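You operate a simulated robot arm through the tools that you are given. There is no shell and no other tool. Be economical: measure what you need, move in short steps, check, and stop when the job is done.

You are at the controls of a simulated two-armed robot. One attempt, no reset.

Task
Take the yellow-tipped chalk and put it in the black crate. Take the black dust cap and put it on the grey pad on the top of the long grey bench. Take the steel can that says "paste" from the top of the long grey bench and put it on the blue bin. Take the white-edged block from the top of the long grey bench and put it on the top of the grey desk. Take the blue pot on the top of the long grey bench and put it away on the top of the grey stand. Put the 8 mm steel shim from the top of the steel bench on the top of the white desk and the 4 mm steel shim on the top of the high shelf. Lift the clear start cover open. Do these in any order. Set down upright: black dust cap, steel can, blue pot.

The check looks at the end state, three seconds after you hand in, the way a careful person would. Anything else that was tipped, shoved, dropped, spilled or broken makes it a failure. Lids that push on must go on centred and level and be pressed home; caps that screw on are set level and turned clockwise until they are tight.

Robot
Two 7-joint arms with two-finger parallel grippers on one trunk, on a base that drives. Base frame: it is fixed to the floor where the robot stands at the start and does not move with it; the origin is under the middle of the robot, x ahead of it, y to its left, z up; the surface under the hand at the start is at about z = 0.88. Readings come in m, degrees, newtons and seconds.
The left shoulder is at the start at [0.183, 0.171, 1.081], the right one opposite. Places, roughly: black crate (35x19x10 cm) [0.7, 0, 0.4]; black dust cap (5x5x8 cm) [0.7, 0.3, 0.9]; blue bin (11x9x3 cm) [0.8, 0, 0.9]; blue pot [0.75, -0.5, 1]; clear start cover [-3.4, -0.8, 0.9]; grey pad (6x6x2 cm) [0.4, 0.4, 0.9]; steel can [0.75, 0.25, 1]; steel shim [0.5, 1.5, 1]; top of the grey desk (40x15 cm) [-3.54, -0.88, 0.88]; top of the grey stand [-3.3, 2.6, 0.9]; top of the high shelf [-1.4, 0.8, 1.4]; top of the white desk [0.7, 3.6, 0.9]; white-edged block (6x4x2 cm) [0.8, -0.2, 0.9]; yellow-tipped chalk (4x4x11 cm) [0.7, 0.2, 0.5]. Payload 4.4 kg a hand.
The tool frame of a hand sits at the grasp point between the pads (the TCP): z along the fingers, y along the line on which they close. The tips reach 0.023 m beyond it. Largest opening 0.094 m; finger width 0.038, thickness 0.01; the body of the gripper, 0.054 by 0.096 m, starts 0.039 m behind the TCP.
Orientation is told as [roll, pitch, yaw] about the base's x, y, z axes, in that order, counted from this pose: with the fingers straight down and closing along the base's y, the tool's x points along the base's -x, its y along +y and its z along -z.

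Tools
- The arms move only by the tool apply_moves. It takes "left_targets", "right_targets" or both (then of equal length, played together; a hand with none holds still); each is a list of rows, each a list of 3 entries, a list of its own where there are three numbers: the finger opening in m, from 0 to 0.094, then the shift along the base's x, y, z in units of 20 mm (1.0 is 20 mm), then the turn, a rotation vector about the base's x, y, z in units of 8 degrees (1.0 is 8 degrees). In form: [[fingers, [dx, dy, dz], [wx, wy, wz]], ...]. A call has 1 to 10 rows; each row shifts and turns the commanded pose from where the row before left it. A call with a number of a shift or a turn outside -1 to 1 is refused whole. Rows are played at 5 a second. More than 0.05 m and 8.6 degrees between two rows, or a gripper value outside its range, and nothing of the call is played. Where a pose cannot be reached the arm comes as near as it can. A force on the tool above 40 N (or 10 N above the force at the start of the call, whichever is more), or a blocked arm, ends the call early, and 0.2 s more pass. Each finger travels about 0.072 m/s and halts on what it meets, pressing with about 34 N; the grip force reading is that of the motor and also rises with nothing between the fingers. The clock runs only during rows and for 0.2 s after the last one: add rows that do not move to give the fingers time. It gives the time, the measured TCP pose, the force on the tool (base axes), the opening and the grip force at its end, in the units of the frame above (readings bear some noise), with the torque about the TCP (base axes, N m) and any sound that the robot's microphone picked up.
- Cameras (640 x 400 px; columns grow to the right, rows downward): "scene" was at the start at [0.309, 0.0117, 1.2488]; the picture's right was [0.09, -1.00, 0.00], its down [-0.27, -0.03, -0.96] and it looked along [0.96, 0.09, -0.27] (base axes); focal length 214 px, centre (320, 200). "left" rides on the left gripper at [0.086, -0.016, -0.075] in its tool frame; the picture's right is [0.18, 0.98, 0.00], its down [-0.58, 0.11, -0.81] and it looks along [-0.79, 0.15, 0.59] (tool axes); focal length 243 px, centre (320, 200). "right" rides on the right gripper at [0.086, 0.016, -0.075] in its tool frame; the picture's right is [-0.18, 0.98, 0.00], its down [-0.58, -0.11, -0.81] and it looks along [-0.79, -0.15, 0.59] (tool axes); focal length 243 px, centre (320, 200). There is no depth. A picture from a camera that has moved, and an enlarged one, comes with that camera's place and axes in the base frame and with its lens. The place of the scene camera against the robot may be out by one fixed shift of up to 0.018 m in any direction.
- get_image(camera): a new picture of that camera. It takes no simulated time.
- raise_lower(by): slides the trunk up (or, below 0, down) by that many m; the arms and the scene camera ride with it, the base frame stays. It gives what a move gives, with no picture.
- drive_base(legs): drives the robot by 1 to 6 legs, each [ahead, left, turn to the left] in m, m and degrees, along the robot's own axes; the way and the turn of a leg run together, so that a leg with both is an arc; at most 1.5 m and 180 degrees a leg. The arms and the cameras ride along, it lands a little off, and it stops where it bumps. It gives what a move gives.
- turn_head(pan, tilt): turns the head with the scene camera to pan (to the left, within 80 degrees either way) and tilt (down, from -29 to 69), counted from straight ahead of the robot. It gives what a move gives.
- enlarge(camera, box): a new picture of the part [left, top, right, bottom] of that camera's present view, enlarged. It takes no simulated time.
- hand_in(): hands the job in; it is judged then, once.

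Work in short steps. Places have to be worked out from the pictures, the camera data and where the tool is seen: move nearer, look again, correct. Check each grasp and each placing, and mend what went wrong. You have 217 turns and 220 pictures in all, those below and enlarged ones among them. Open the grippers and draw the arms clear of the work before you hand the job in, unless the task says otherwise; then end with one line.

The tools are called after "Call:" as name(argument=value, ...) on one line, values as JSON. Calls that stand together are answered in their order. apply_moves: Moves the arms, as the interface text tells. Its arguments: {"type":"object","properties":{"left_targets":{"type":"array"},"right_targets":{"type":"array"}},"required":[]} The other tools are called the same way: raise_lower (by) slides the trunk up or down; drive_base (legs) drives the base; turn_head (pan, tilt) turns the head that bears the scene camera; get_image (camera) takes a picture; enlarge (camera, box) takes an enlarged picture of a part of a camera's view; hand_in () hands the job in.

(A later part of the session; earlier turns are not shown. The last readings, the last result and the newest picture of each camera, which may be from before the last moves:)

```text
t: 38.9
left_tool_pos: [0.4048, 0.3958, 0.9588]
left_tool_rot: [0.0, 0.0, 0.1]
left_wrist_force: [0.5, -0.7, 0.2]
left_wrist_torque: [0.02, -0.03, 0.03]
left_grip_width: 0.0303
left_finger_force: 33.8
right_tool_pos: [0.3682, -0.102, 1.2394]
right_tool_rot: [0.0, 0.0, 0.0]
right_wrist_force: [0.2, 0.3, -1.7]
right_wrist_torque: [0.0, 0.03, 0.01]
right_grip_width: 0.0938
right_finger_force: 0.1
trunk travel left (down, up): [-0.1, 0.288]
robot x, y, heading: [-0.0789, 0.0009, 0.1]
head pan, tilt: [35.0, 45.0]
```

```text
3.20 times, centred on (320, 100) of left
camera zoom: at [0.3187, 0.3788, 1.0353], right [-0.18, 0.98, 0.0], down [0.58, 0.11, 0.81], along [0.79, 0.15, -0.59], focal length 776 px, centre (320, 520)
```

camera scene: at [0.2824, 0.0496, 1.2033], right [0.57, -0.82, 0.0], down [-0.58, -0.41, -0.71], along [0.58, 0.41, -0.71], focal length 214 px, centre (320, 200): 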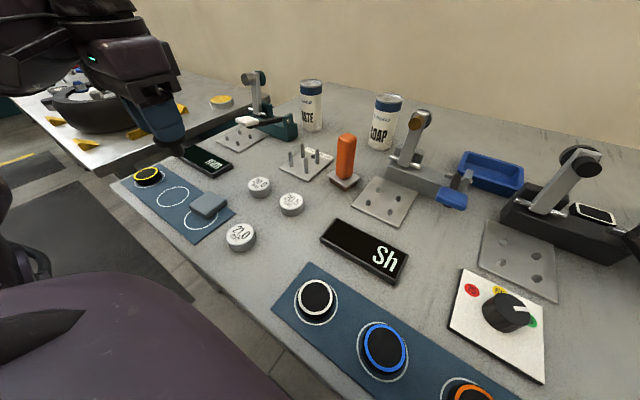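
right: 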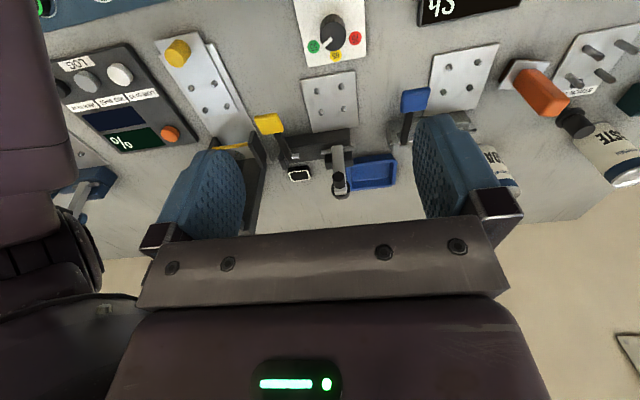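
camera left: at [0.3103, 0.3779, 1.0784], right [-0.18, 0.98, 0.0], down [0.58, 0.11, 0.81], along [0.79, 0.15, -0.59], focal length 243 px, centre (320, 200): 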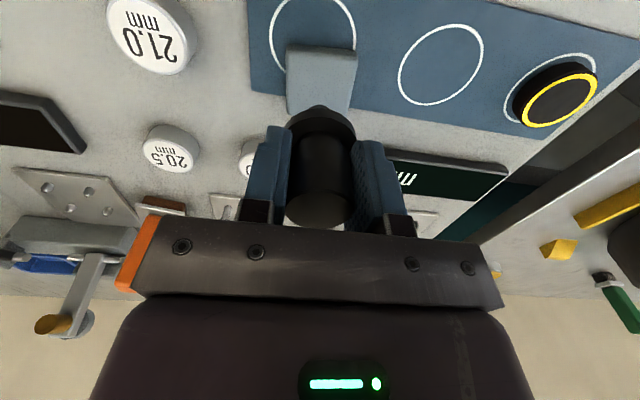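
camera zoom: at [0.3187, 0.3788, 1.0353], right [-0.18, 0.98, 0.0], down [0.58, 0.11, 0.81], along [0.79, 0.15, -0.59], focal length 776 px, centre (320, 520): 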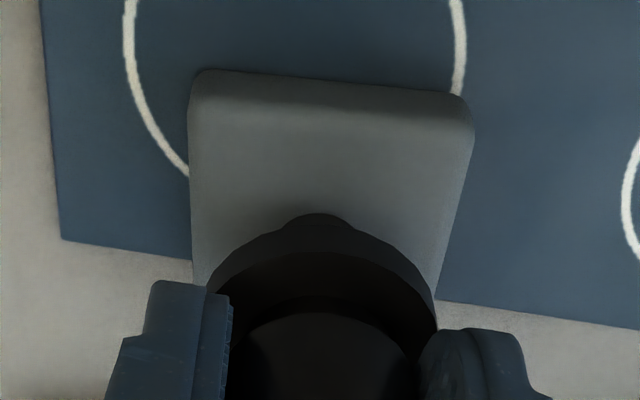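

Stem is over the pad centre. I lower in 1 mm steps to contact.

Call:
apply_moves(left_targets=[[0.0, [0.05, 0, -0.05], [0, 0, 0]], [0.0, [0, 0, -0.05], [0, 0, 0]], [0.0, [0, 0, 0], [0, 0, 0]]])

Call:
apply_moves(left_targets=[[0.0, [0, 0, -0.05], [0, 0, 0]], [0.0, [0, 0, -0.05], [0, 0, 0]], [0.0, [0, 0, 0], [0, 0, 0]]])

Call:
enlarge(camera="left", box=[220, 40, 420, 160])

```text
t: 39.7
left_tool_pos: [0.4057, 0.3969, 0.9573]
left_tool_rot: [0.0, -0.2, 0.0]
left_wrist_force: [1.2, -0.2, 7.7]
left_wrist_torque: [0.12, -0.06, -0.01]
left_grip_width: 0.0301
left_finger_force: 34.0
right_tool_pos: [0.3673, -0.1021, 1.2408]
right_tool_rot: [0.0, 0.1, 0.0]
right_wrist_force: [-0.2, 0.3, 0.8]
right_wrist_torque: [-0.04, -0.01, 0.0]
right_grip_width: 0.094
right_finger_force: 0.1
trunk travel left (down, up): [-0.1, 0.288]
robot x, y, heading: [-0.081, -0.0012, -0.2]
head pan, tilt: [35.0, 45.0]
```

```text
t: 40.5
left_tool_pos: [0.4069, 0.3952, 0.9562]
left_tool_rot: [0.0, -0.2, 0.1]
left_wrist_force: [-1.4, 0.6, 19.9]
left_wrist_torque: [-0.17, 0.01, 0.0]
left_grip_width: 0.0298
left_finger_force: 34.3
right_tool_pos: [0.3675, -0.1019, 1.2411]
right_tool_rot: [0.0, 0.1, 0.1]
right_wrist_force: [-0.6, 0.7, -0.7]
right_wrist_torque: [0.02, 0.0, -0.01]
right_grip_width: 0.094
right_finger_force: 0.1
trunk travel left (down, up): [-0.1, 0.288]
robot x, y, heading: [-0.0764, -0.0006, 0.1]
head pan, tilt: [35.0, 45.0]
```

```text
3.20 times, centred on (320, 100) of left
camera zoom: at [0.3195, 0.378, 1.032], right [-0.18, 0.98, 0.0], down [0.58, 0.11, 0.81], along [0.79, 0.15, -0.59], focal length 776 px, centre (320, 520)
```

zoom: 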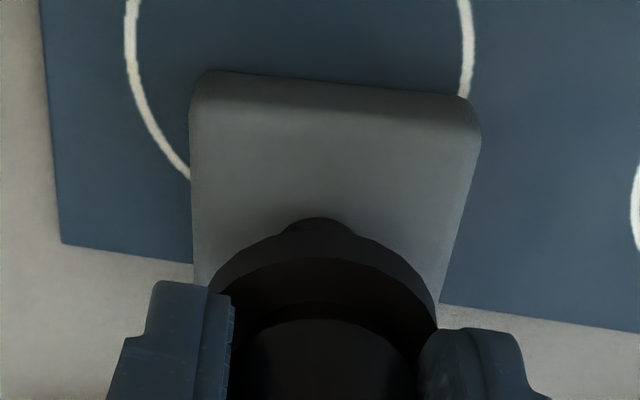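

Contact (20 N). I ease up 1.5 mm, open fully, and rise.

Call:
apply_moves(left_targets=[[0.0, [0, 0, 0.08], [0, 0, 0]], [0.045, [0, 0, 0], [0, 0, 0]], [0.07, [0, 0, 0], [0, 0, 0]], [0.094, [0, 0, 0], [0, 0, 0]], [0.094, [0, 0, 0], [0, 0, 0]], [0.094, [0, 0, 0.5], [0, 0, 0]], [0.094, [0, 0, 1], [0, 0, 0]], [0.094, [0, 0, 1], [0, 0, 0]], [0.094, [0, 0, 1], [0, 0, 0]], [0.094, [0, 0, 1], [0, 0, 0]]])

Call:
get_image(camera="left")

Call:
get_image(camera="scene")

```text
t: 42.7
left_tool_pos: [0.4057, 0.3961, 1.0471]
left_tool_rot: [0.1, 0.0, 0.0]
left_wrist_force: [0.2, 1.3, 0.4]
left_wrist_torque: [-0.01, 0.02, 0.0]
left_grip_width: 0.094
left_finger_force: 0.0
right_tool_pos: [0.3671, -0.1009, 1.2407]
right_tool_rot: [0.1, -0.1, -0.1]
right_wrist_force: [0.2, 0.3, -0.1]
right_wrist_torque: [0.01, -0.01, 0.0]
right_grip_width: 0.094
right_finger_force: 0.0
trunk travel left (down, up): [-0.1, 0.288]
robot x, y, heading: [-0.0811, 0.0019, -0.0]
head pan, tilt: [35.0, 45.0]
```

```text
188 pictures are left
camera left: at [0.3193, 0.3786, 1.1231], right [-0.18, 0.98, 0.0], down [0.58, 0.11, 0.81], along [0.79, 0.15, -0.59], focal length 243 px, centre (320, 200)
```

left: 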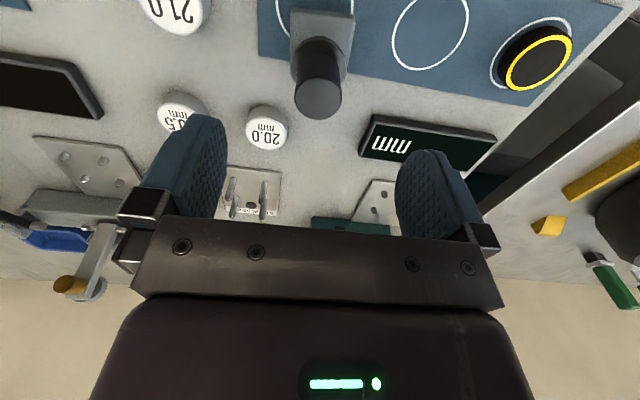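

```text
187 pictures are left
camera scene: at [0.2026, 0.0494, 1.2033], right [0.57, -0.82, 0.0], down [-0.58, -0.41, -0.71], along [0.58, 0.41, -0.71], focal length 214 px, centre (320, 200)
```

scene: 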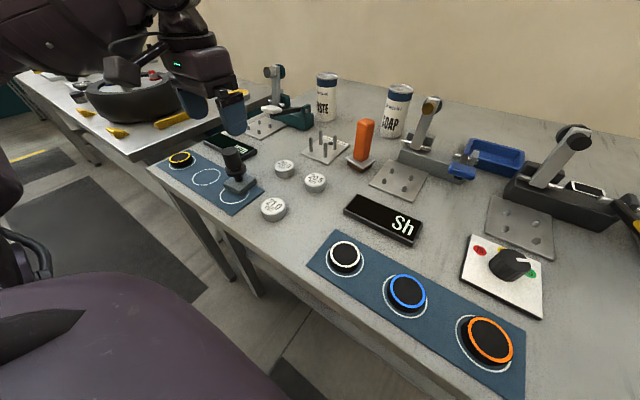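

Cap stands on the pad. I raise the left hand, drive forward 8 cm, and move toward the paste can.

Call:
apply_moves(left_targets=[[0.094, [0, 0, 1], [0, 0, 0]], [0.094, [0, 0, 1], [0, 0, 0]], [0.094, [0, 0, 1], [0, 0, 0]], [0.094, [0, 0, 1], [0, 0, 0]], [0.094, [0, 0, 0.5], [0, 0, 0]]])

Call:
drive_base(legs=[[0.08, 0, 0]])

Call:
apply_moves(left_targets=[[0.094, [1, 0.2, 0], [0, 0, 0]], [0.094, [1, 0.2, 0], [0, 0, 0]], [0.094, [1, 0.2, 0], [0, 0, 0]], [0.094, [1, 0.2, 0], [0, 0, 0]], [0.094, [1, 0.2, 0], [0, 0, 0]], [0.094, [1, 0.2, 0], [0, 0, 0]], [0.094, [1, 0.2, 0], [0, 0, 0]], [0.094, [1, 0.2, 0], [0, 0, 0]], [0.094, [1, 0.2, 0], [0, 0, 0]], [0.094, [1, 0.2, 0], [0, 0, 0]]])

Call:
get_image(camera="left")

```text
t: 43.9
left_tool_pos: [0.4069, 0.3943, 1.1375]
left_tool_rot: [-0.1, -0.1, 0.0]
left_wrist_force: [-0.2, 0.2, -0.4]
left_wrist_torque: [-0.01, -0.05, 0.0]
left_grip_width: 0.0941
left_finger_force: 0.0
right_tool_pos: [0.3678, -0.102, 1.2418]
right_tool_rot: [0.0, 0.1, 0.0]
right_wrist_force: [-0.5, -0.6, -1.1]
right_wrist_torque: [-0.02, 0.0, 0.0]
right_grip_width: 0.0942
right_finger_force: 0.1
trunk travel left (down, up): [-0.1, 0.288]
robot x, y, heading: [-0.0805, 0.0003, -0.2]
head pan, tilt: [35.0, 45.0]
```

```text
t: 44.9
left_tool_pos: [0.4877, 0.3937, 1.1375]
left_tool_rot: [0.0, 0.0, -0.1]
left_wrist_force: [0.1, -0.2, -0.5]
left_wrist_torque: [-0.02, 0.03, -0.02]
left_grip_width: 0.094
left_finger_force: 0.0
right_tool_pos: [0.4464, -0.1022, 1.2412]
right_tool_rot: [0.1, 0.0, -0.2]
right_wrist_force: [0.2, -0.5, -0.3]
right_wrist_torque: [0.01, 0.01, 0.01]
right_grip_width: 0.0938
right_finger_force: 0.0
trunk travel left (down, up): [-0.1, 0.288]
robot x, y, heading: [0.0003, 0.0007, -0.1]
head pan, tilt: [35.0, 45.0]
```

```text
t: 47.1
left_tool_pos: [0.6885, 0.4344, 1.1374]
left_tool_rot: [0.0, 0.2, -0.1]
left_wrist_force: [0.4, -1.0, 0.1]
left_wrist_torque: [0.02, 0.03, -0.02]
left_grip_width: 0.094
left_finger_force: 0.1
right_tool_pos: [0.4474, -0.1021, 1.2411]
right_tool_rot: [-0.1, 0.1, -0.2]
right_wrist_force: [0.3, 0.3, 0.1]
right_wrist_torque: [0.0, 0.0, 0.05]
right_grip_width: 0.094
right_finger_force: 0.1
trunk travel left (down, up): [-0.1, 0.288]
robot x, y, heading: [0.0007, -0.0001, -0.2]
head pan, tilt: [35.0, 45.0]
```

```text
186 pictures are left
camera left: at [0.6018, 0.4176, 1.2123], right [-0.18, 0.98, 0.0], down [0.58, 0.11, 0.81], along [0.79, 0.15, -0.59], focal length 243 px, centre (320, 200)
```

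left: 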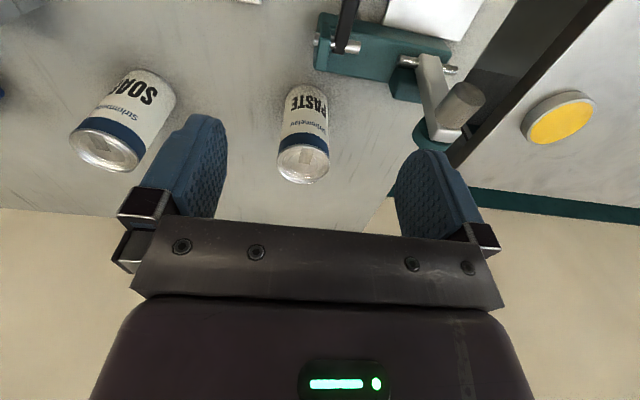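

Paste can centre ≈ (0.815, 0.436), top z 1.0, diameter 6 cm. I go over it and down to z 0.975.

Call:
apply_moves(left_targets=[[0.094, [0.9, 0.02, 0], [0, 0, 0]], [0.094, [0.9, 0.02, 0], [0, 0, 0]], [0.094, [0.9, 0.02, 0], [0, 0, 0]], [0.094, [0.9, 0.02, 0], [0, 0, 0]], [0.094, [0.9, 0.02, 0], [0, 0, 0]], [0.094, [0.9, 0, 0], [0, 0, 0]], [0.094, [0.9, 0, -0.7], [0, 0, 0]], [0.094, [0, 0, -1], [0, 0, 0]], [0.094, [0, 0, -1], [0, 0, 0]], [0.094, [0, 0, 0], [0, 0, 0]]])

Call:
get_image(camera="left")

```text
t: 49.3
left_tool_pos: [0.8025, 0.4362, 1.0908]
left_tool_rot: [-0.1, -0.1, 0.0]
left_wrist_force: [-0.7, -0.5, 1.1]
left_wrist_torque: [0.02, 0.04, 0.04]
left_grip_width: 0.094
left_finger_force: 0.0
left hand out of reach, approached as far as the arm can: row 7
right_tool_pos: [0.4454, -0.102, 1.2416]
right_tool_rot: [0.0, 0.0, 0.0]
right_wrist_force: [0.4, 1.2, 0.5]
right_wrist_torque: [0.01, -0.01, 0.01]
right_grip_width: 0.0939
right_finger_force: 0.0
trunk travel left (down, up): [-0.1, 0.288]
robot x, y, heading: [-0.0029, 0.001, -0.0]
head pan, tilt: [35.0, 45.0]
```

```text
185 pictures are left
camera left: at [0.7164, 0.4195, 1.1663], right [-0.18, 0.98, 0.0], down [0.58, 0.11, 0.81], along [0.79, 0.15, -0.59], focal length 243 px, centre (320, 200)
```

left: 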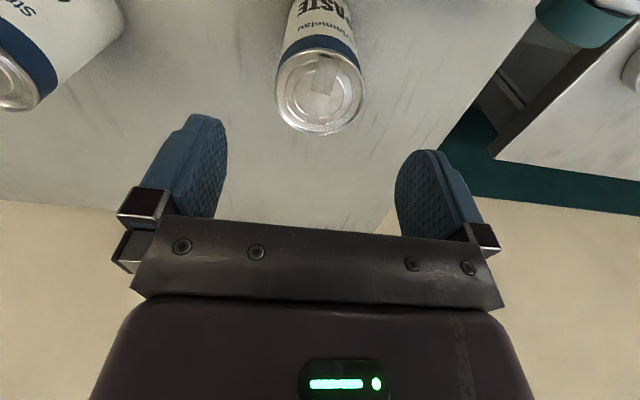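

Can top centre at (0.809, 0.437). Reach improves lower; I descend to z 0.975 and shift slightly forward.

Call:
apply_moves(left_targets=[[0.094, [0, 0, -1], [0, 0, 0]], [0.094, [0.1, 0, -1], [0, 0, 0]], [0.094, [0.1, 0, -1], [0, 0, 0]], [0.094, [0.1, 0.02, -1], [0, 0, 0]], [0.094, [0, 0.03, -1], [0, 0, 0]], [0.094, [0, 0, -0.6], [0, 0, 0]], [0.094, [0, 0, 0], [0, 0, 0]]])

Call:
get_image(camera="left")

```text
t: 50.9
left_tool_pos: [0.808, 0.4371, 0.9773]
left_tool_rot: [-0.1, 0.0, -0.1]
left_wrist_force: [0.3, -0.3, -0.3]
left_wrist_torque: [0.0, 0.02, 0.02]
left_grip_width: 0.0938
left_finger_force: 0.1
right_tool_pos: [0.4464, -0.1007, 1.2403]
right_tool_rot: [0.0, 0.0, -0.1]
right_wrist_force: [0.4, 0.2, 0.2]
right_wrist_torque: [-0.03, -0.03, 0.01]
right_grip_width: 0.0939
right_finger_force: 0.1
trunk travel left (down, up): [-0.1, 0.288]
robot x, y, heading: [0.0004, -0.0003, 0.2]
head pan, tilt: [35.0, 45.0]
```

```text
184 pictures are left
camera left: at [0.7221, 0.4198, 1.0536], right [-0.18, 0.98, 0.0], down [0.58, 0.11, 0.81], along [0.79, 0.15, -0.59], focal length 243 px, centre (320, 200)
```

left: 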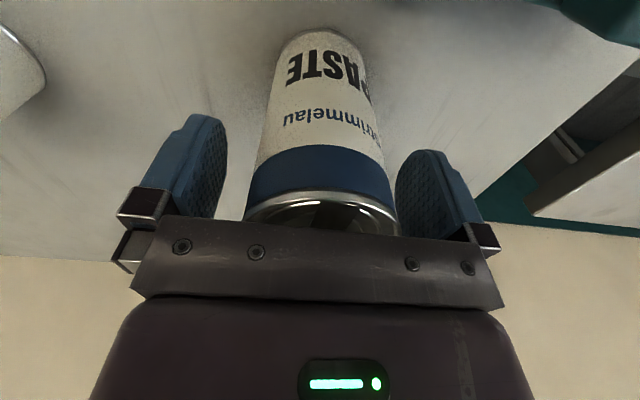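

Centred around the can; I close on it.

Call:
apply_moves(left_targets=[[0.07, [0, 0, 0], [0, 0, 0]], [0.05, [0, 0, 0], [0, 0, 0]], [0.03, [0, 0, 0], [0, 0, 0]], [0.0, [0, 0, 0], [0, 0, 0]], [0.0, [0, 0, 0], [0, 0, 0]], [0.0, [0, 0, 0.2], [0, 0, 0]], [0.0, [0, 0, 0.3], [0, 0, 0]], [0.0, [0, 0, 0.4], [0, 0, 0]], [0.0, [0, 0, 0.4], [0, 0, 0]]])

Call:
get_image(camera="left")

Call:
turn_head(pan=0, tilt=35)

Call:
get_image(camera="scene")

```text
t: 52.9
left_tool_pos: [0.8095, 0.4378, 1.0031]
left_tool_rot: [0.1, 0.1, 0.0]
left_wrist_force: [-0.2, -0.1, -2.8]
left_wrist_torque: [-0.06, -0.01, 0.03]
left_grip_width: 0.0618
left_finger_force: 34.3
right_tool_pos: [0.4464, -0.1015, 1.2404]
right_tool_rot: [0.0, 0.0, -0.1]
right_wrist_force: [0.2, 0.1, 0.0]
right_wrist_torque: [0.0, -0.02, 0.02]
right_grip_width: 0.094
right_finger_force: 0.0
trunk travel left (down, up): [-0.1, 0.288]
robot x, y, heading: [-0.001, -0.0013, 0.0]
head pan, tilt: [35.0, 45.0]
```

```text
183 pictures are left
camera left: at [0.7226, 0.4211, 1.0785], right [-0.18, 0.98, 0.0], down [0.58, 0.11, 0.81], along [0.79, 0.15, -0.59], focal length 243 px, centre (320, 200)
```

left: 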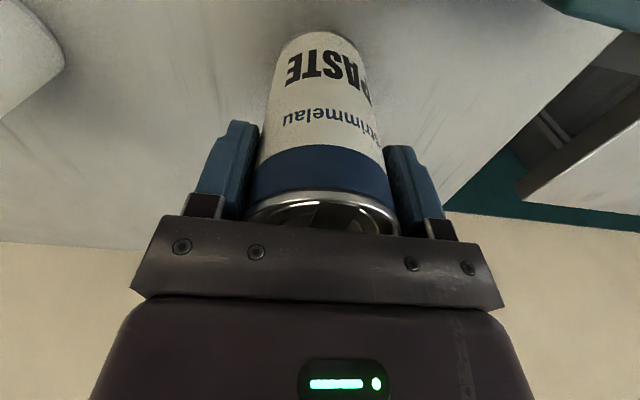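

```text
t: 53.9
left_tool_pos: [0.8095, 0.4382, 1.0025]
left_tool_rot: [0.0, 0.0, 0.0]
left_wrist_force: [0.1, 0.8, -3.3]
left_wrist_torque: [-0.02, 0.01, -0.02]
left_grip_width: 0.0616
left_finger_force: 33.9
right_tool_pos: [0.4468, -0.1022, 1.2408]
right_tool_rot: [0.0, 0.0, -0.1]
right_wrist_force: [0.0, -0.3, -0.1]
right_wrist_torque: [0.0, 0.01, 0.0]
right_grip_width: 0.0938
right_finger_force: 0.1
trunk travel left (down, up): [-0.1, 0.288]
robot x, y, heading: [-0.0006, -0.0024, -0.1]
head pan, tilt: [0.0, 35.0]
```

```text
182 pictures are left
camera scene: at [0.3032, 0.0028, 1.2179], right [0.0, -1.0, 0.0], down [-0.57, 0.0, -0.82], along [0.82, 0.0, -0.57], focal length 214 px, centre (320, 200)
```

scene: 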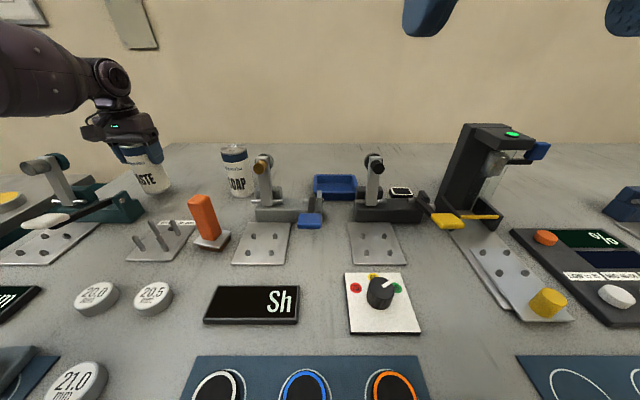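

The can is held (≈3 N). I lift it while drawing back, then shift the base right to face the bin.

Call:
apply_moves(left_targets=[[0.0, [-0.2, 0, 0.5], [0, 0, 0]], [0.0, [-0.5, 0, 0.7], [0, 0, 0]], [0.0, [-0.6, 0, 0.8], [0, 0, 0]], [0.0, [-0.7, 0, 0.8], [0, 0, 0]], [0.0, [-0.8, 0, 0.8], [0, 0, 0]], [0.0, [-0.8, 0, 0.8], [0, 0, 0]], [0.0, [-0.8, 0, 0.8], [0, 0, 0]], [0.0, [-0.8, 0, 0.8], [0, 0, 0]], [0.0, [-0.8, 0, 0.8], [0, 0, 0]], [0.0, [-0.5, 0, 0.8], [0, 0, 0]]])

Call:
drive_base(legs=[[0, -0.25, 0]])

Call:
get_image(camera="scene")

Call:
get_image(camera="left")

```text
t: 56.1
left_tool_pos: [0.6798, 0.437, 1.1563]
left_tool_rot: [0.0, 0.0, -0.1]
left_wrist_force: [-0.1, 0.1, -3.2]
left_wrist_torque: [-0.01, -0.01, 0.0]
left_grip_width: 0.0618
left_finger_force: 33.7
right_tool_pos: [0.4477, -0.1016, 1.2415]
right_tool_rot: [0.1, -0.1, -0.1]
right_wrist_force: [-0.1, 0.1, 0.0]
right_wrist_torque: [0.01, 0.01, -0.03]
right_grip_width: 0.094
right_finger_force: 0.1
trunk travel left (down, up): [-0.1, 0.288]
robot x, y, heading: [-0.0007, -0.0046, -0.0]
head pan, tilt: [0.0, 35.0]
```

```text
t: 58.9
left_tool_pos: [0.6796, 0.1888, 1.155]
left_tool_rot: [0.0, 0.0, 0.1]
left_wrist_force: [1.2, 1.0, -2.4]
left_wrist_torque: [-0.01, 0.0, 0.0]
left_grip_width: 0.0614
left_finger_force: 34.1
right_tool_pos: [0.4471, -0.3498, 1.2415]
right_tool_rot: [0.0, 0.1, 0.0]
right_wrist_force: [-0.3, -0.2, 0.1]
right_wrist_torque: [-0.01, 0.01, -0.03]
right_grip_width: 0.094
right_finger_force: 0.1
trunk travel left (down, up): [-0.1, 0.288]
robot x, y, heading: [-0.0026, -0.2547, -0.2]
head pan, tilt: [0.0, 35.0]
```

```text
181 pictures are left
camera scene: at [0.303, -0.2463, 1.218], right [0.0, -1.0, 0.0], down [-0.57, 0.0, -0.82], along [0.82, 0.0, -0.57], focal length 214 px, centre (320, 200)
```

scene: 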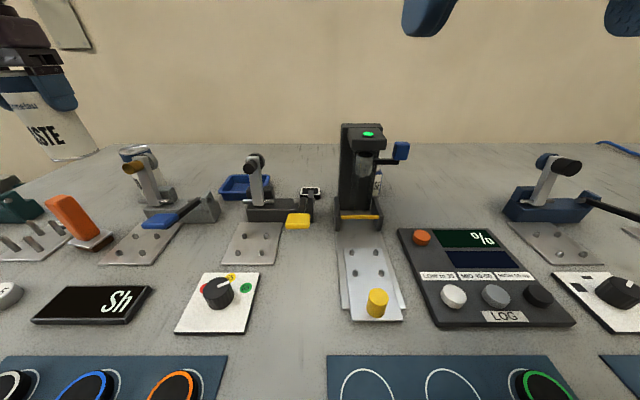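

```text
180 pictures are left
camera left: at [0.5925, 0.1723, 1.2307], right [-0.18, 0.98, 0.0], down [0.58, 0.11, 0.81], along [0.79, 0.15, -0.59], focal length 243 px, centre (320, 200)
```

left: 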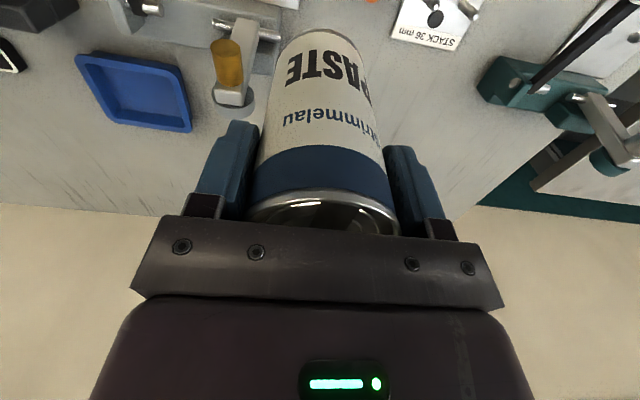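

Bin centre ≈ (0.826, −0.043). I carry the can high over the clamp toward above the bin.

Call:
apply_moves(left_targets=[[0.0, [0, 0, 0.6], [0, 0, 0]], [0.0, [0, -0.4, 0.7], [0, 0, 0]], [0.0, [0.2, -0.8, 0], [0, 0, 0]], [0.0, [0.3, -0.8, 0], [0, 0, 0]], [0.0, [0.5, -0.8, 0], [0, 0, 0]], [0.0, [0.5, -0.8, 0], [0, 0, 0]], [0.0, [0.5, -0.8, 0], [0, 0, 0]], [0.0, [0.5, -0.8, 0], [0, 0, 0]], [0.0, [0.5, -0.8, 0], [0, 0, 0]], [0.0, [0.5, -0.8, 0], [0, 0, 0]]])

Call:
apply_moves(left_targets=[[0.0, [0.6, -0.8, 0], [0, 0, 0]], [0.0, [0.6, -0.8, 0], [0, 0, 0]], [0.0, [0.6, -0.8, 0], [0, 0, 0]], [0.0, [0.6, -0.8, 0], [0, 0, 0]], [0.0, [0.6, -0.8, 0], [0, 0, 0]], [0.0, [0.6, -0.6, 0], [0, 0, 0]], [0.0, [0.3, 0, -0.5], [0, 0, 0]], [0.0, [0, 0, -0.7], [0, 0, 0]], [0.0, [0, 0, 0], [0, 0, 0]]])

Call:
get_image(camera="left")

Call:
get_image(camera="scene")

```text
t: 61.1
left_tool_pos: [0.7506, 0.0533, 1.1794]
left_tool_rot: [0.0, 0.1, 0.0]
left_wrist_force: [-0.1, -0.1, -4.1]
left_wrist_torque: [0.0, 0.02, 0.0]
left_grip_width: 0.0614
left_finger_force: 34.3
right_tool_pos: [0.4487, -0.3509, 1.2407]
right_tool_rot: [-0.1, 0.2, 0.0]
right_wrist_force: [0.1, -0.2, -0.1]
right_wrist_torque: [0.0, 0.01, 0.05]
right_grip_width: 0.0941
right_finger_force: 0.1
trunk travel left (down, up): [-0.1, 0.288]
robot x, y, heading: [-0.0022, -0.2489, -0.1]
head pan, tilt: [0.0, 35.0]
```

```text
t: 63.1
left_tool_pos: [0.7582, 0.0504, 1.1551]
left_tool_rot: [0.1, -0.1, 0.0]
left_wrist_force: [-0.1, 0.0, -4.2]
left_wrist_torque: [0.02, -0.01, -0.02]
left_grip_width: 0.0612
left_finger_force: 33.6
left hand out of reach, approached as far as the arm can: row 1, 2, 3, 4, 5, 6, 7
right_tool_pos: [0.4468, -0.3505, 1.2414]
right_tool_rot: [0.0, 0.1, 0.0]
right_wrist_force: [0.1, 0.1, -0.1]
right_wrist_torque: [0.01, -0.01, 0.02]
right_grip_width: 0.0943
right_finger_force: 0.1
trunk travel left (down, up): [-0.1, 0.288]
robot x, y, heading: [-0.0039, -0.2455, -0.1]
head pan, tilt: [0.0, 35.0]
```

```text
179 pictures are left
camera left: at [0.6721, 0.0338, 1.2312], right [-0.18, 0.98, 0.0], down [0.58, 0.11, 0.81], along [0.79, 0.15, -0.59], focal length 243 px, centre (320, 200)
```

left: 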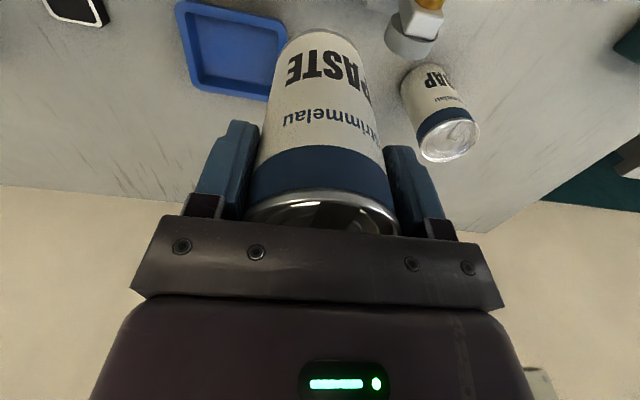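

```text
178 pictures are left
camera scene: at [0.3029, -0.246, 1.218], right [0.0, -1.0, 0.0], down [-0.57, 0.0, -0.82], along [0.82, 0.0, -0.57], focal length 214 px, centre (320, 200)
```

scene: 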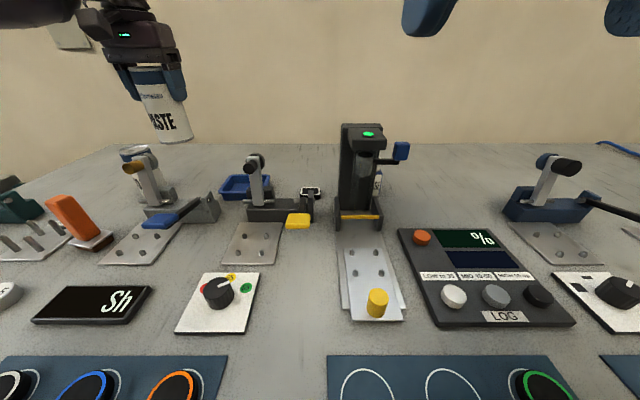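

Out of reach at this height. I raise the trunk 8 cm and shift the base 0.1 m right so the bin lies in better reach.

Call:
raise_lower(by=0.08)

Call:
drive_base(legs=[[0, -0.1, 0]])

Call:
apply_moves(left_targets=[[0.0, [0.1, 0, -0.4], [0, 0, 0]], [0.0, [0.4, 0, -0.6], [0, 0, 0]], [0.0, [0.6, 0, -0.6], [0, 0, 0]], [0.0, [0.7, 0, -0.6], [0, 0, 0]], [0.0, [0.7, 0, -0.5], [0, 0, 0]], [0.0, [0.6, 0, -0.4], [0, 0, 0]], [0.0, [0.3, 0, -0.2], [0, 0, 0]], [0.0, [0, 0, 0], [0, 0, 0]]])

Call:
get_image(camera="left")

Call:
get_image(camera="scene")

```text
t: 64.3
left_tool_pos: [0.6643, 0.0508, 1.3829]
left_tool_rot: [0.1, -14.6, 0.0]
left_wrist_force: [0.3, -0.2, -3.6]
left_wrist_torque: [-0.03, 0.07, 0.0]
left_grip_width: 0.0612
left_finger_force: 34.5
right_tool_pos: [0.4493, -0.3502, 1.318]
right_tool_rot: [0.0, 0.4, 0.0]
right_wrist_force: [1.1, 0.8, -0.8]
right_wrist_torque: [0.02, 0.02, 0.04]
right_grip_width: 0.094
right_finger_force: 0.1
trunk travel left (down, up): [-0.18, 0.208]
robot x, y, heading: [-0.004, -0.2476, -0.0]
head pan, tilt: [0.0, 35.0]
```

```text
t: 65.8
left_tool_pos: [0.6614, -0.0505, 1.3854]
left_tool_rot: [0.0, -14.8, 0.1]
left_wrist_force: [0.5, -0.6, -3.6]
left_wrist_torque: [0.01, 0.04, 0.0]
left_grip_width: 0.0615
left_finger_force: 34.1
right_tool_pos: [0.4475, -0.4521, 1.3201]
right_tool_rot: [0.1, 0.1, -0.1]
right_wrist_force: [0.1, -0.7, 0.2]
right_wrist_torque: [0.01, 0.02, 0.01]
right_grip_width: 0.0943
right_finger_force: 0.2
trunk travel left (down, up): [-0.18, 0.208]
robot x, y, heading: [-0.0009, -0.3514, 0.2]
head pan, tilt: [0.0, 35.0]
```

```text
t: 67.7
left_tool_pos: [0.6963, -0.023, 1.3411]
left_tool_rot: [0.0, -14.8, 0.0]
left_wrist_force: [-0.9, 0.0, -3.5]
left_wrist_torque: [0.01, -0.02, -0.04]
left_grip_width: 0.0613
left_finger_force: 33.7
left hand out of reach, approached as far as the arm can: row 3, 4, 5, 6, 7
right_tool_pos: [0.4466, -0.4511, 1.3207]
right_tool_rot: [-0.1, 0.0, -0.1]
right_wrist_force: [-0.2, 0.0, 0.2]
right_wrist_torque: [0.02, 0.01, 0.0]
right_grip_width: 0.0941
right_finger_force: 0.1
trunk travel left (down, up): [-0.18, 0.208]
robot x, y, heading: [-0.0013, -0.3497, -0.0]
head pan, tilt: [0.0, 35.0]
```

```text
177 pictures are left
camera left: at [0.5941, -0.0417, 1.3936], right [-0.18, 0.98, -0.05], down [0.36, 0.11, 0.93], along [0.92, 0.15, -0.37], focal length 243 px, centre (320, 200)
```

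left: 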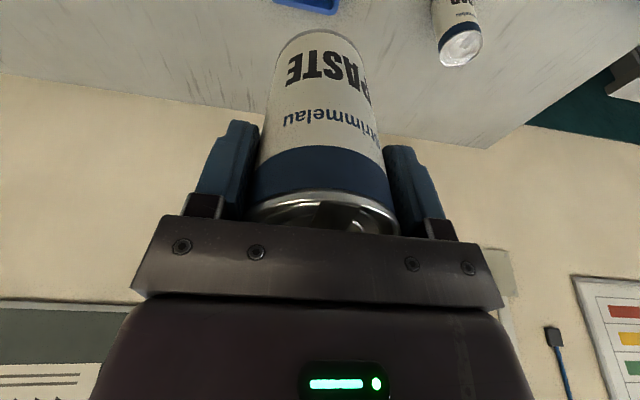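

```text
176 pictures are left
camera scene: at [0.2215, -0.3467, 1.3139], right [0.0, -1.0, 0.0], down [-0.57, 0.0, -0.82], along [0.82, 0.0, -0.57], focal length 214 px, centre (320, 200)
```

scene: 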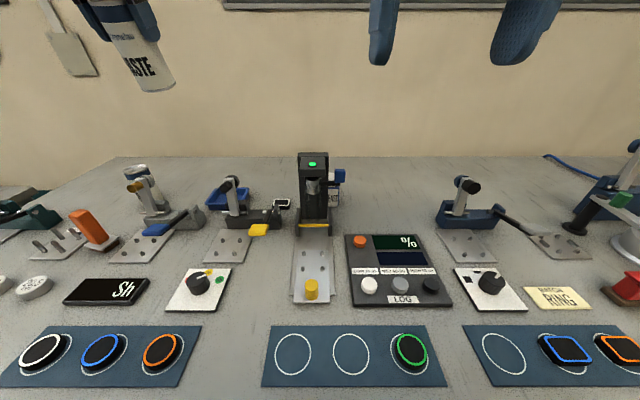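

The hand tipped and is at its reach limit. I draw it in and down, turning the pitch back level.

Call:
apply_moves(left_targets=[[0.0, [-0.5, 0, -0.7], [0, 0.37, 0]], [0.0, [-0.5, 0, -0.7], [0, 0.37, 0]], [0.0, [-0.5, 0, -0.7], [0, 0.37, 0]], [0.0, [-0.3, 0, -0.7], [0, 0.37, 0]], [0.0, [0, 0, -0.7], [0, 0.37, 0]], [0.0, [0, 0, -0.7], [0, 0, 0]], [0.0, [0, 0, 0], [0, 0, 0]]])

Call:
get_image(camera="left")

```text
t: 69.2
left_tool_pos: [0.6625, -0.0239, 1.2589]
left_tool_rot: [0.0, 0.0, 0.0]
left_wrist_force: [0.8, -0.8, -3.0]
left_wrist_torque: [0.02, 0.0, -0.01]
left_grip_width: 0.0614
left_finger_force: 34.3
right_tool_pos: [0.4466, -0.4511, 1.3205]
right_tool_rot: [-0.1, 0.0, -0.1]
right_wrist_force: [0.8, -0.3, -0.4]
right_wrist_torque: [0.02, 0.0, -0.01]
right_grip_width: 0.094
right_finger_force: 0.0
trunk travel left (down, up): [-0.18, 0.208]
robot x, y, heading: [-0.0003, -0.3492, -0.0]
head pan, tilt: [0.0, 35.0]
```

```text
175 pictures are left
camera left: at [0.5751, -0.0419, 1.3353], right [-0.18, 0.98, 0.0], down [0.58, 0.11, 0.81], along [0.79, 0.15, -0.59], focal length 243 px, centre (320, 200)
```

left: 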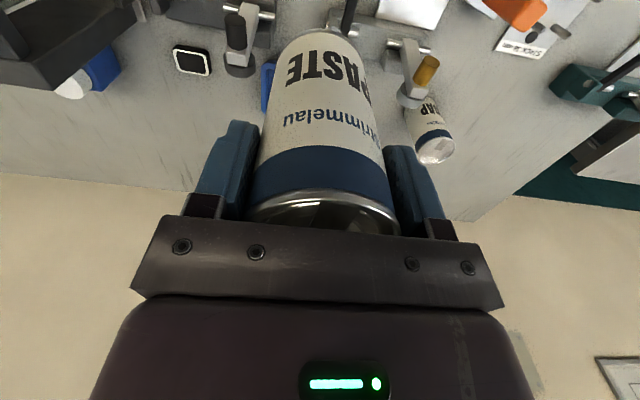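

Level again. I lower to z≈1.15, align y to −0.043, then extend to above the bin.

Call:
apply_moves(left_targets=[[0.0, [0, -0.3, -0.7], [0, 0, 0]], [0.0, [0, -0.3, -0.8], [0, 0, 0]], [0.0, [0, -0.3, -0.8], [0, 0, 0]], [0.0, [0.3, 0, -0.8], [0, 0, 0]], [0.0, [0.6, 0, -0.8], [0, 0, 0]], [0.0, [0.8, 0, -0.8], [0, 0, 0]], [0.0, [0.8, 0, -0.5], [0, 0, 0]], [0.0, [0.8, 0, 0], [0, 0, 0]], [0.0, [0.8, 0, 0], [0, 0, 0]], [0.0, [0.8, 0, 0], [0, 0, 0]]])

Call:
apply_moves(left_targets=[[0.0, [0.8, 0, 0], [0, 0, 0]], [0.0, [0.8, 0, 0], [0, 0, 0]], [0.0, [0.7, 0, 0], [0, 0, 0]], [0.0, [0.5, 0, 0], [0, 0, 0]], [0.0, [0, 0, 0], [0, 0, 0]]])

Call:
get_image(camera="left")

Call:
get_image(camera="scene")

```text
t: 71.5
left_tool_pos: [0.6948, -0.0339, 1.1709]
left_tool_rot: [0.0, -0.1, 0.0]
left_wrist_force: [-0.4, 0.2, -3.1]
left_wrist_torque: [0.01, -0.01, -0.04]
left_grip_width: 0.0616
left_finger_force: 34.3
left hand out of reach, approached as far as the arm can: row 6, 7, 8, 9, 10
right_tool_pos: [0.4468, -0.4496, 1.322]
right_tool_rot: [0.0, -0.1, 0.0]
right_wrist_force: [-0.6, -0.3, 0.1]
right_wrist_torque: [-0.01, -0.02, -0.01]
right_grip_width: 0.0942
right_finger_force: 0.1
trunk travel left (down, up): [-0.18, 0.208]
robot x, y, heading: [-0.0007, -0.3492, -0.0]
head pan, tilt: [0.0, 35.0]
```

```text
t: 72.7
left_tool_pos: [0.6942, -0.0346, 1.1707]
left_tool_rot: [0.0, 0.0, 0.1]
left_wrist_force: [0.4, 0.7, -4.3]
left_wrist_torque: [-0.02, 0.03, 0.02]
left_grip_width: 0.0616
left_finger_force: 34.3
left hand out of reach, approached as far as the arm can: row 1, 2, 3, 4
right_tool_pos: [0.4467, -0.4505, 1.3204]
right_tool_rot: [0.0, 0.1, -0.1]
right_wrist_force: [-0.1, 0.9, -0.1]
right_wrist_torque: [0.01, -0.01, 0.02]
right_grip_width: 0.0938
right_finger_force: 0.2
trunk travel left (down, up): [-0.18, 0.208]
robot x, y, heading: [-0.0036, -0.3504, 0.2]
head pan, tilt: [0.0, 35.0]
```

```text
174 pictures are left
camera left: at [0.608, -0.0512, 1.2457], right [-0.18, 0.98, 0.0], down [0.58, 0.11, 0.81], along [0.79, 0.15, -0.59], focal length 243 px, centre (320, 200)
```

left: 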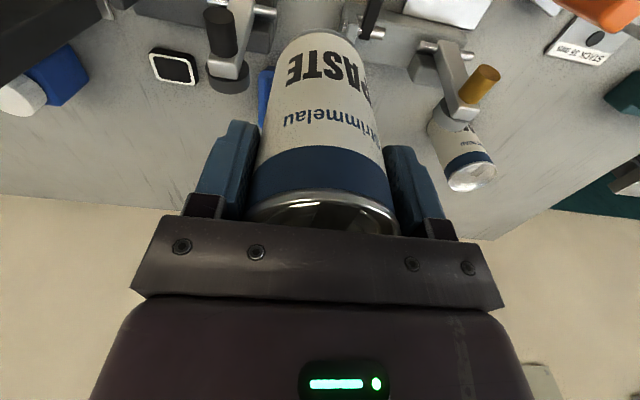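

```text
173 pictures are left
camera scene: at [0.2214, -0.3468, 1.3139], right [0.0, -1.0, 0.0], down [-0.57, 0.0, -0.82], along [0.82, 0.0, -0.57], focal length 214 px, centre (320, 200)
```

scene: 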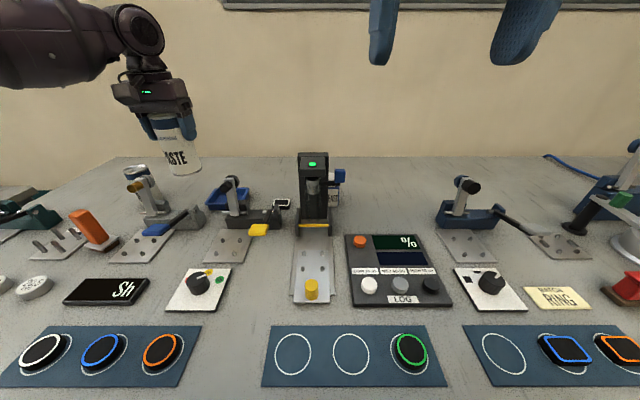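

Raising the trunk evidently moves the shoulders back. I draw the hand in and up, then lower the trunk again.

Call:
apply_moves(left_targets=[[0.0, [-0.6, 0, 0.4], [0, 0, 0]], [0.0, [-0.8, 0, 0.6], [0, 0, 0]], [0.0, [-0.8, 0, 0.6], [0, 0, 0]], [0.0, [-0.6, 0, 0.6], [0, 0, 0]], [0.0, [-0.4, 0, 0.6], [0, 0, 0]], [0.0, [0, 0, 0.6], [0, 0, 0]], [0.0, [0, 0, 0], [0, 0, 0]]])

Call:
raise_lower(by=-0.08)

Call:
get_image(camera="scene")

```text
t: 74.2
left_tool_pos: [0.6305, -0.0334, 1.2384]
left_tool_rot: [0.0, 0.1, 0.0]
left_wrist_force: [0.2, 0.4, -3.0]
left_wrist_torque: [0.0, 0.01, -0.04]
left_grip_width: 0.0615
left_finger_force: 34.2
right_tool_pos: [0.4462, -0.4512, 1.3193]
right_tool_rot: [0.0, 0.1, -0.1]
right_wrist_force: [-0.1, 0.9, 0.1]
right_wrist_torque: [0.03, 0.0, 0.0]
right_grip_width: 0.094
right_finger_force: 0.0
trunk travel left (down, up): [-0.18, 0.208]
robot x, y, heading: [-0.003, -0.3464, -0.2]
head pan, tilt: [0.0, 35.0]
```

```text
t: 75.4
left_tool_pos: [0.6257, -0.0345, 1.1613]
left_tool_rot: [0.0, -0.3, -0.1]
left_wrist_force: [-1.3, 0.0, -2.8]
left_wrist_torque: [0.03, -0.04, -0.03]
left_grip_width: 0.0615
left_finger_force: 34.5
right_tool_pos: [0.4433, -0.4514, 1.2424]
right_tool_rot: [-0.1, -0.2, -0.1]
right_wrist_force: [-0.2, 0.2, 0.9]
right_wrist_torque: [0.03, -0.05, 0.01]
right_grip_width: 0.0938
right_finger_force: 0.0
trunk travel left (down, up): [-0.1, 0.288]
robot x, y, heading: [0.0024, -0.3473, -0.0]
head pan, tilt: [0.0, 35.0]
```

```text
172 pictures are left
camera scene: at [0.3006, -0.3472, 1.2191], right [0.0, -1.0, 0.0], down [-0.57, 0.0, -0.82], along [0.82, 0.0, -0.57], focal length 214 px, centre (320, 200)
```

scene: 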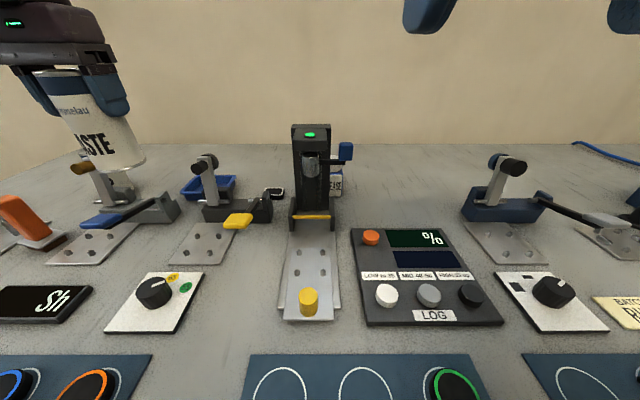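

Now extend forward while coming down to z≈1.10.

Call:
apply_moves(left_targets=[[0.0, [0.4, -0.1, -0.1], [0, 0, 0]], [0.0, [0.8, -0.1, -0.2], [0, 0, 0]], [0.0, [0.9, -0.1, -0.3], [0, 0, 0]], [0.0, [0.9, -0.1, -0.3], [0, 0, 0]], [0.0, [0.9, 0, -0.4], [0, 0, 0]], [0.0, [0.9, 0, -0.4], [0, 0, 0]], [0.0, [0.9, 0, -0.5], [0, 0, 0]], [0.0, [0.9, 0, -0.5], [0, 0, 0]], [0.0, [0.9, 0, -0.3], [0, 0, 0]], [0.0, [0.9, 0, 0], [0, 0, 0]]])

Call:
get_image(camera="left")

Call:
get_image(camera="scene")

```text
t: 77.6
left_tool_pos: [0.7784, -0.0416, 1.1013]
left_tool_rot: [0.0, 0.0, 0.1]
left_wrist_force: [0.5, 0.4, -3.4]
left_wrist_torque: [-0.01, 0.0, -0.04]
left_grip_width: 0.0617
left_finger_force: 34.2
left hand out of reach, approached as far as the arm can: row 10
right_tool_pos: [0.4458, -0.4522, 1.2415]
right_tool_rot: [0.1, -0.1, 0.1]
right_wrist_force: [-0.1, 0.1, -0.4]
right_wrist_torque: [0.02, -0.02, 0.01]
right_grip_width: 0.0939
right_finger_force: 0.1
trunk travel left (down, up): [-0.1, 0.288]
robot x, y, heading: [-0.0006, -0.3498, 0.1]
head pan, tilt: [0.0, 35.0]
```

```text
171 pictures are left
camera left: at [0.6911, -0.0587, 1.1761], right [-0.19, 0.98, 0.0], down [0.58, 0.11, 0.81], along [0.79, 0.15, -0.59], focal length 243 px, centre (320, 200)
```

left: 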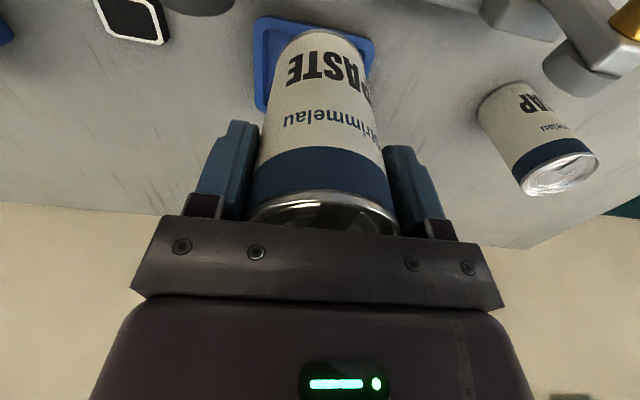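

```text
170 pictures are left
camera scene: at [0.3017, -0.3472, 1.2186], right [0.0, -1.0, 0.0], down [-0.57, 0.0, -0.82], along [0.82, 0.0, -0.57], focal length 214 px, centre (320, 200)
```

scene: 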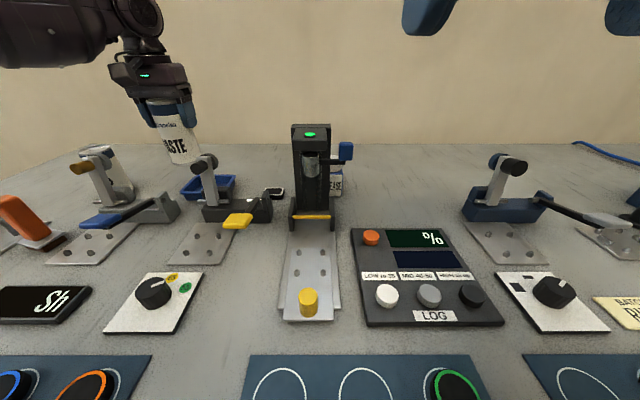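

Above the near part of the bin. I extend further while coming down a little, which gives more reach.

Call:
apply_moves(left_targets=[[0.0, [0.3, 0, -0.3], [0, 0, 0]], [0.0, [0.4, 0, -0.3], [0, 0, 0]], [0.0, [0.4, 0, -0.3], [0, 0, 0]], [0.0, [0.4, 0, -0.3], [0, 0, 0]], [0.0, [0.4, 0, -0.3], [0, 0, 0]], [0.0, [0.4, 0, -0.2], [0, 0, 0]], [0.0, [0, 0, 0], [0, 0, 0]]])

Call:
get_image(camera="left")

```text
t: 79.2
left_tool_pos: [0.7856, -0.032, 1.0853]
left_tool_rot: [-0.2, -0.1, 0.1]
left_wrist_force: [0.3, 0.8, -2.4]
left_wrist_torque: [0.01, 0.04, 0.0]
left_grip_width: 0.0616
left_finger_force: 34.3
left hand out of reach, approached as far as the arm can: row 1, 2, 3, 4, 5, 6
right_tool_pos: [0.4462, -0.4514, 1.2414]
right_tool_rot: [0.0, 0.1, -0.1]
right_wrist_force: [0.2, 0.6, 0.3]
right_wrist_torque: [0.02, 0.02, 0.02]
right_grip_width: 0.0942
right_finger_force: 0.1
trunk travel left (down, up): [-0.1, 0.288]
robot x, y, heading: [-0.0006, -0.3476, -0.2]
head pan, tilt: [0.0, 35.0]
```

```text
169 pictures are left
camera left: at [0.6995, -0.0498, 1.1624], right [-0.19, 0.98, 0.0], down [0.58, 0.11, 0.81], along [0.79, 0.15, -0.59], focal length 243 px, centre (320, 200)
```

left: 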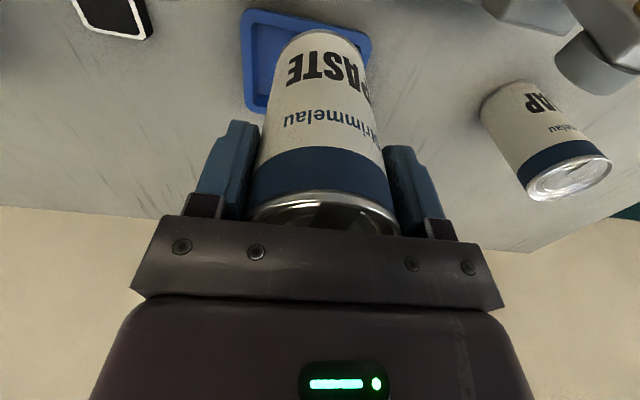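

Reach at this bearing is short; the earlier can pick (bearing 28°) reached further. I retract up, shift the base right 0.13 m to copy that geometry.

Call:
apply_moves(left_targets=[[0.0, [-0.3, 0, 0.4], [0, 0, 0]], [0.0, [-0.6, 0, 0.6], [0, 0, 0]], [0.0, [-0.8, 0, 0.6], [0, 0, 0]], [0.0, [-0.8, 0, 0.6], [0, 0, 0]], [0.0, [-0.8, 0, 0.6], [0, 0, 0]], [0.0, [-0.8, 0, 0.6], [0, 0, 0]], [0.0, [-0.8, 0, 0.6], [0, 0, 0]], [0.0, [-0.8, 0, 0.4], [0, 0, 0]], [0.0, [0, 0, 0], [0, 0, 0]]])

Call:
drive_base(legs=[[0, -0.14, 0]])

Call:
apply_moves(left_targets=[[0.0, [0, 0.4, 0], [0, 0, 0]], [0.0, [0, 0.8, 0], [0, 0, 0]], [0.0, [0, 0.9, 0], [0, 0, 0]], [0.0, [0, 0.9, 0], [0, 0, 0]], [0.0, [0, 0.9, 0], [0, 0, 0]], [0.0, [0, 0.9, 0], [0, 0, 0]], [0.0, [0, 0.9, 0], [0, 0, 0]], [0.0, [0, 0.8, 0], [0, 0, 0]], [0.0, [0, 0, 0], [0, 0, 0]]])

Call:
get_image(camera="left")

```text
t: 81.2
left_tool_pos: [0.6741, -0.033, 1.1741]
left_tool_rot: [0.0, 0.1, 0.1]
left_wrist_force: [0.9, -0.2, -3.5]
left_wrist_torque: [0.03, 0.01, 0.03]
left_grip_width: 0.0615
left_finger_force: 34.0
right_tool_pos: [0.4474, -0.4512, 1.2389]
right_tool_rot: [0.0, 0.1, -0.1]
right_wrist_force: [0.1, 0.1, -0.7]
right_wrist_torque: [-0.02, -0.02, 0.0]
right_grip_width: 0.0939
right_finger_force: 0.1
trunk travel left (down, up): [-0.1, 0.288]
robot x, y, heading: [-0.0011, -0.3463, -0.1]
head pan, tilt: [0.0, 35.0]
```

```text
t: 83.1
left_tool_pos: [0.6729, -0.1724, 1.1729]
left_tool_rot: [0.0, -0.1, 0.0]
left_wrist_force: [0.4, 0.8, -3.8]
left_wrist_torque: [0.02, 0.01, 0.01]
left_grip_width: 0.0616
left_finger_force: 34.0
right_tool_pos: [0.4475, -0.5918, 1.2398]
right_tool_rot: [0.0, 0.1, 0.0]
right_wrist_force: [0.2, -0.7, 0.1]
right_wrist_torque: [-0.01, 0.01, -0.03]
right_grip_width: 0.0941
right_finger_force: 0.0
trunk travel left (down, up): [-0.1, 0.288]
robot x, y, heading: [-0.0043, -0.4899, -0.0]
head pan, tilt: [0.0, 35.0]
```

```text
t: 85.1
left_tool_pos: [0.6726, -0.0415, 1.1746]
left_tool_rot: [0.0, 0.1, 0.0]
left_wrist_force: [0.4, -0.1, -3.5]
left_wrist_torque: [-0.01, 0.04, 0.02]
left_grip_width: 0.0615
left_finger_force: 33.8
right_tool_pos: [0.4475, -0.5911, 1.2415]
right_tool_rot: [-0.1, 0.1, 0.0]
right_wrist_force: [0.1, -0.5, -0.2]
right_wrist_torque: [-0.02, 0.01, 0.0]
right_grip_width: 0.0942
right_finger_force: 0.0
trunk travel left (down, up): [-0.1, 0.288]
robot x, y, heading: [-0.0005, -0.4912, 0.2]
head pan, tilt: [0.0, 35.0]
```

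```text
168 pictures are left
camera left: at [0.5863, -0.0585, 1.2498], right [-0.18, 0.98, 0.0], down [0.58, 0.11, 0.81], along [0.79, 0.15, -0.59], focal length 243 px, centre (320, 200)
```

left: 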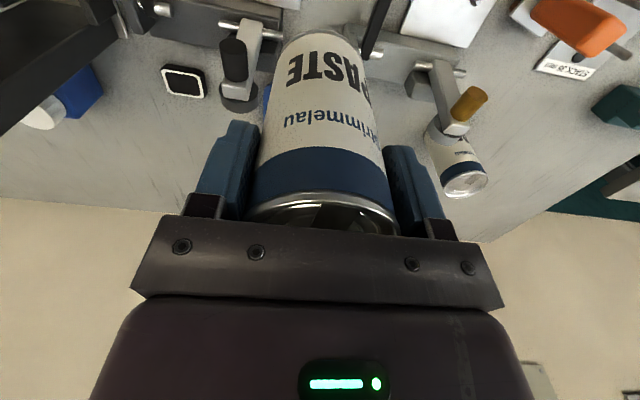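

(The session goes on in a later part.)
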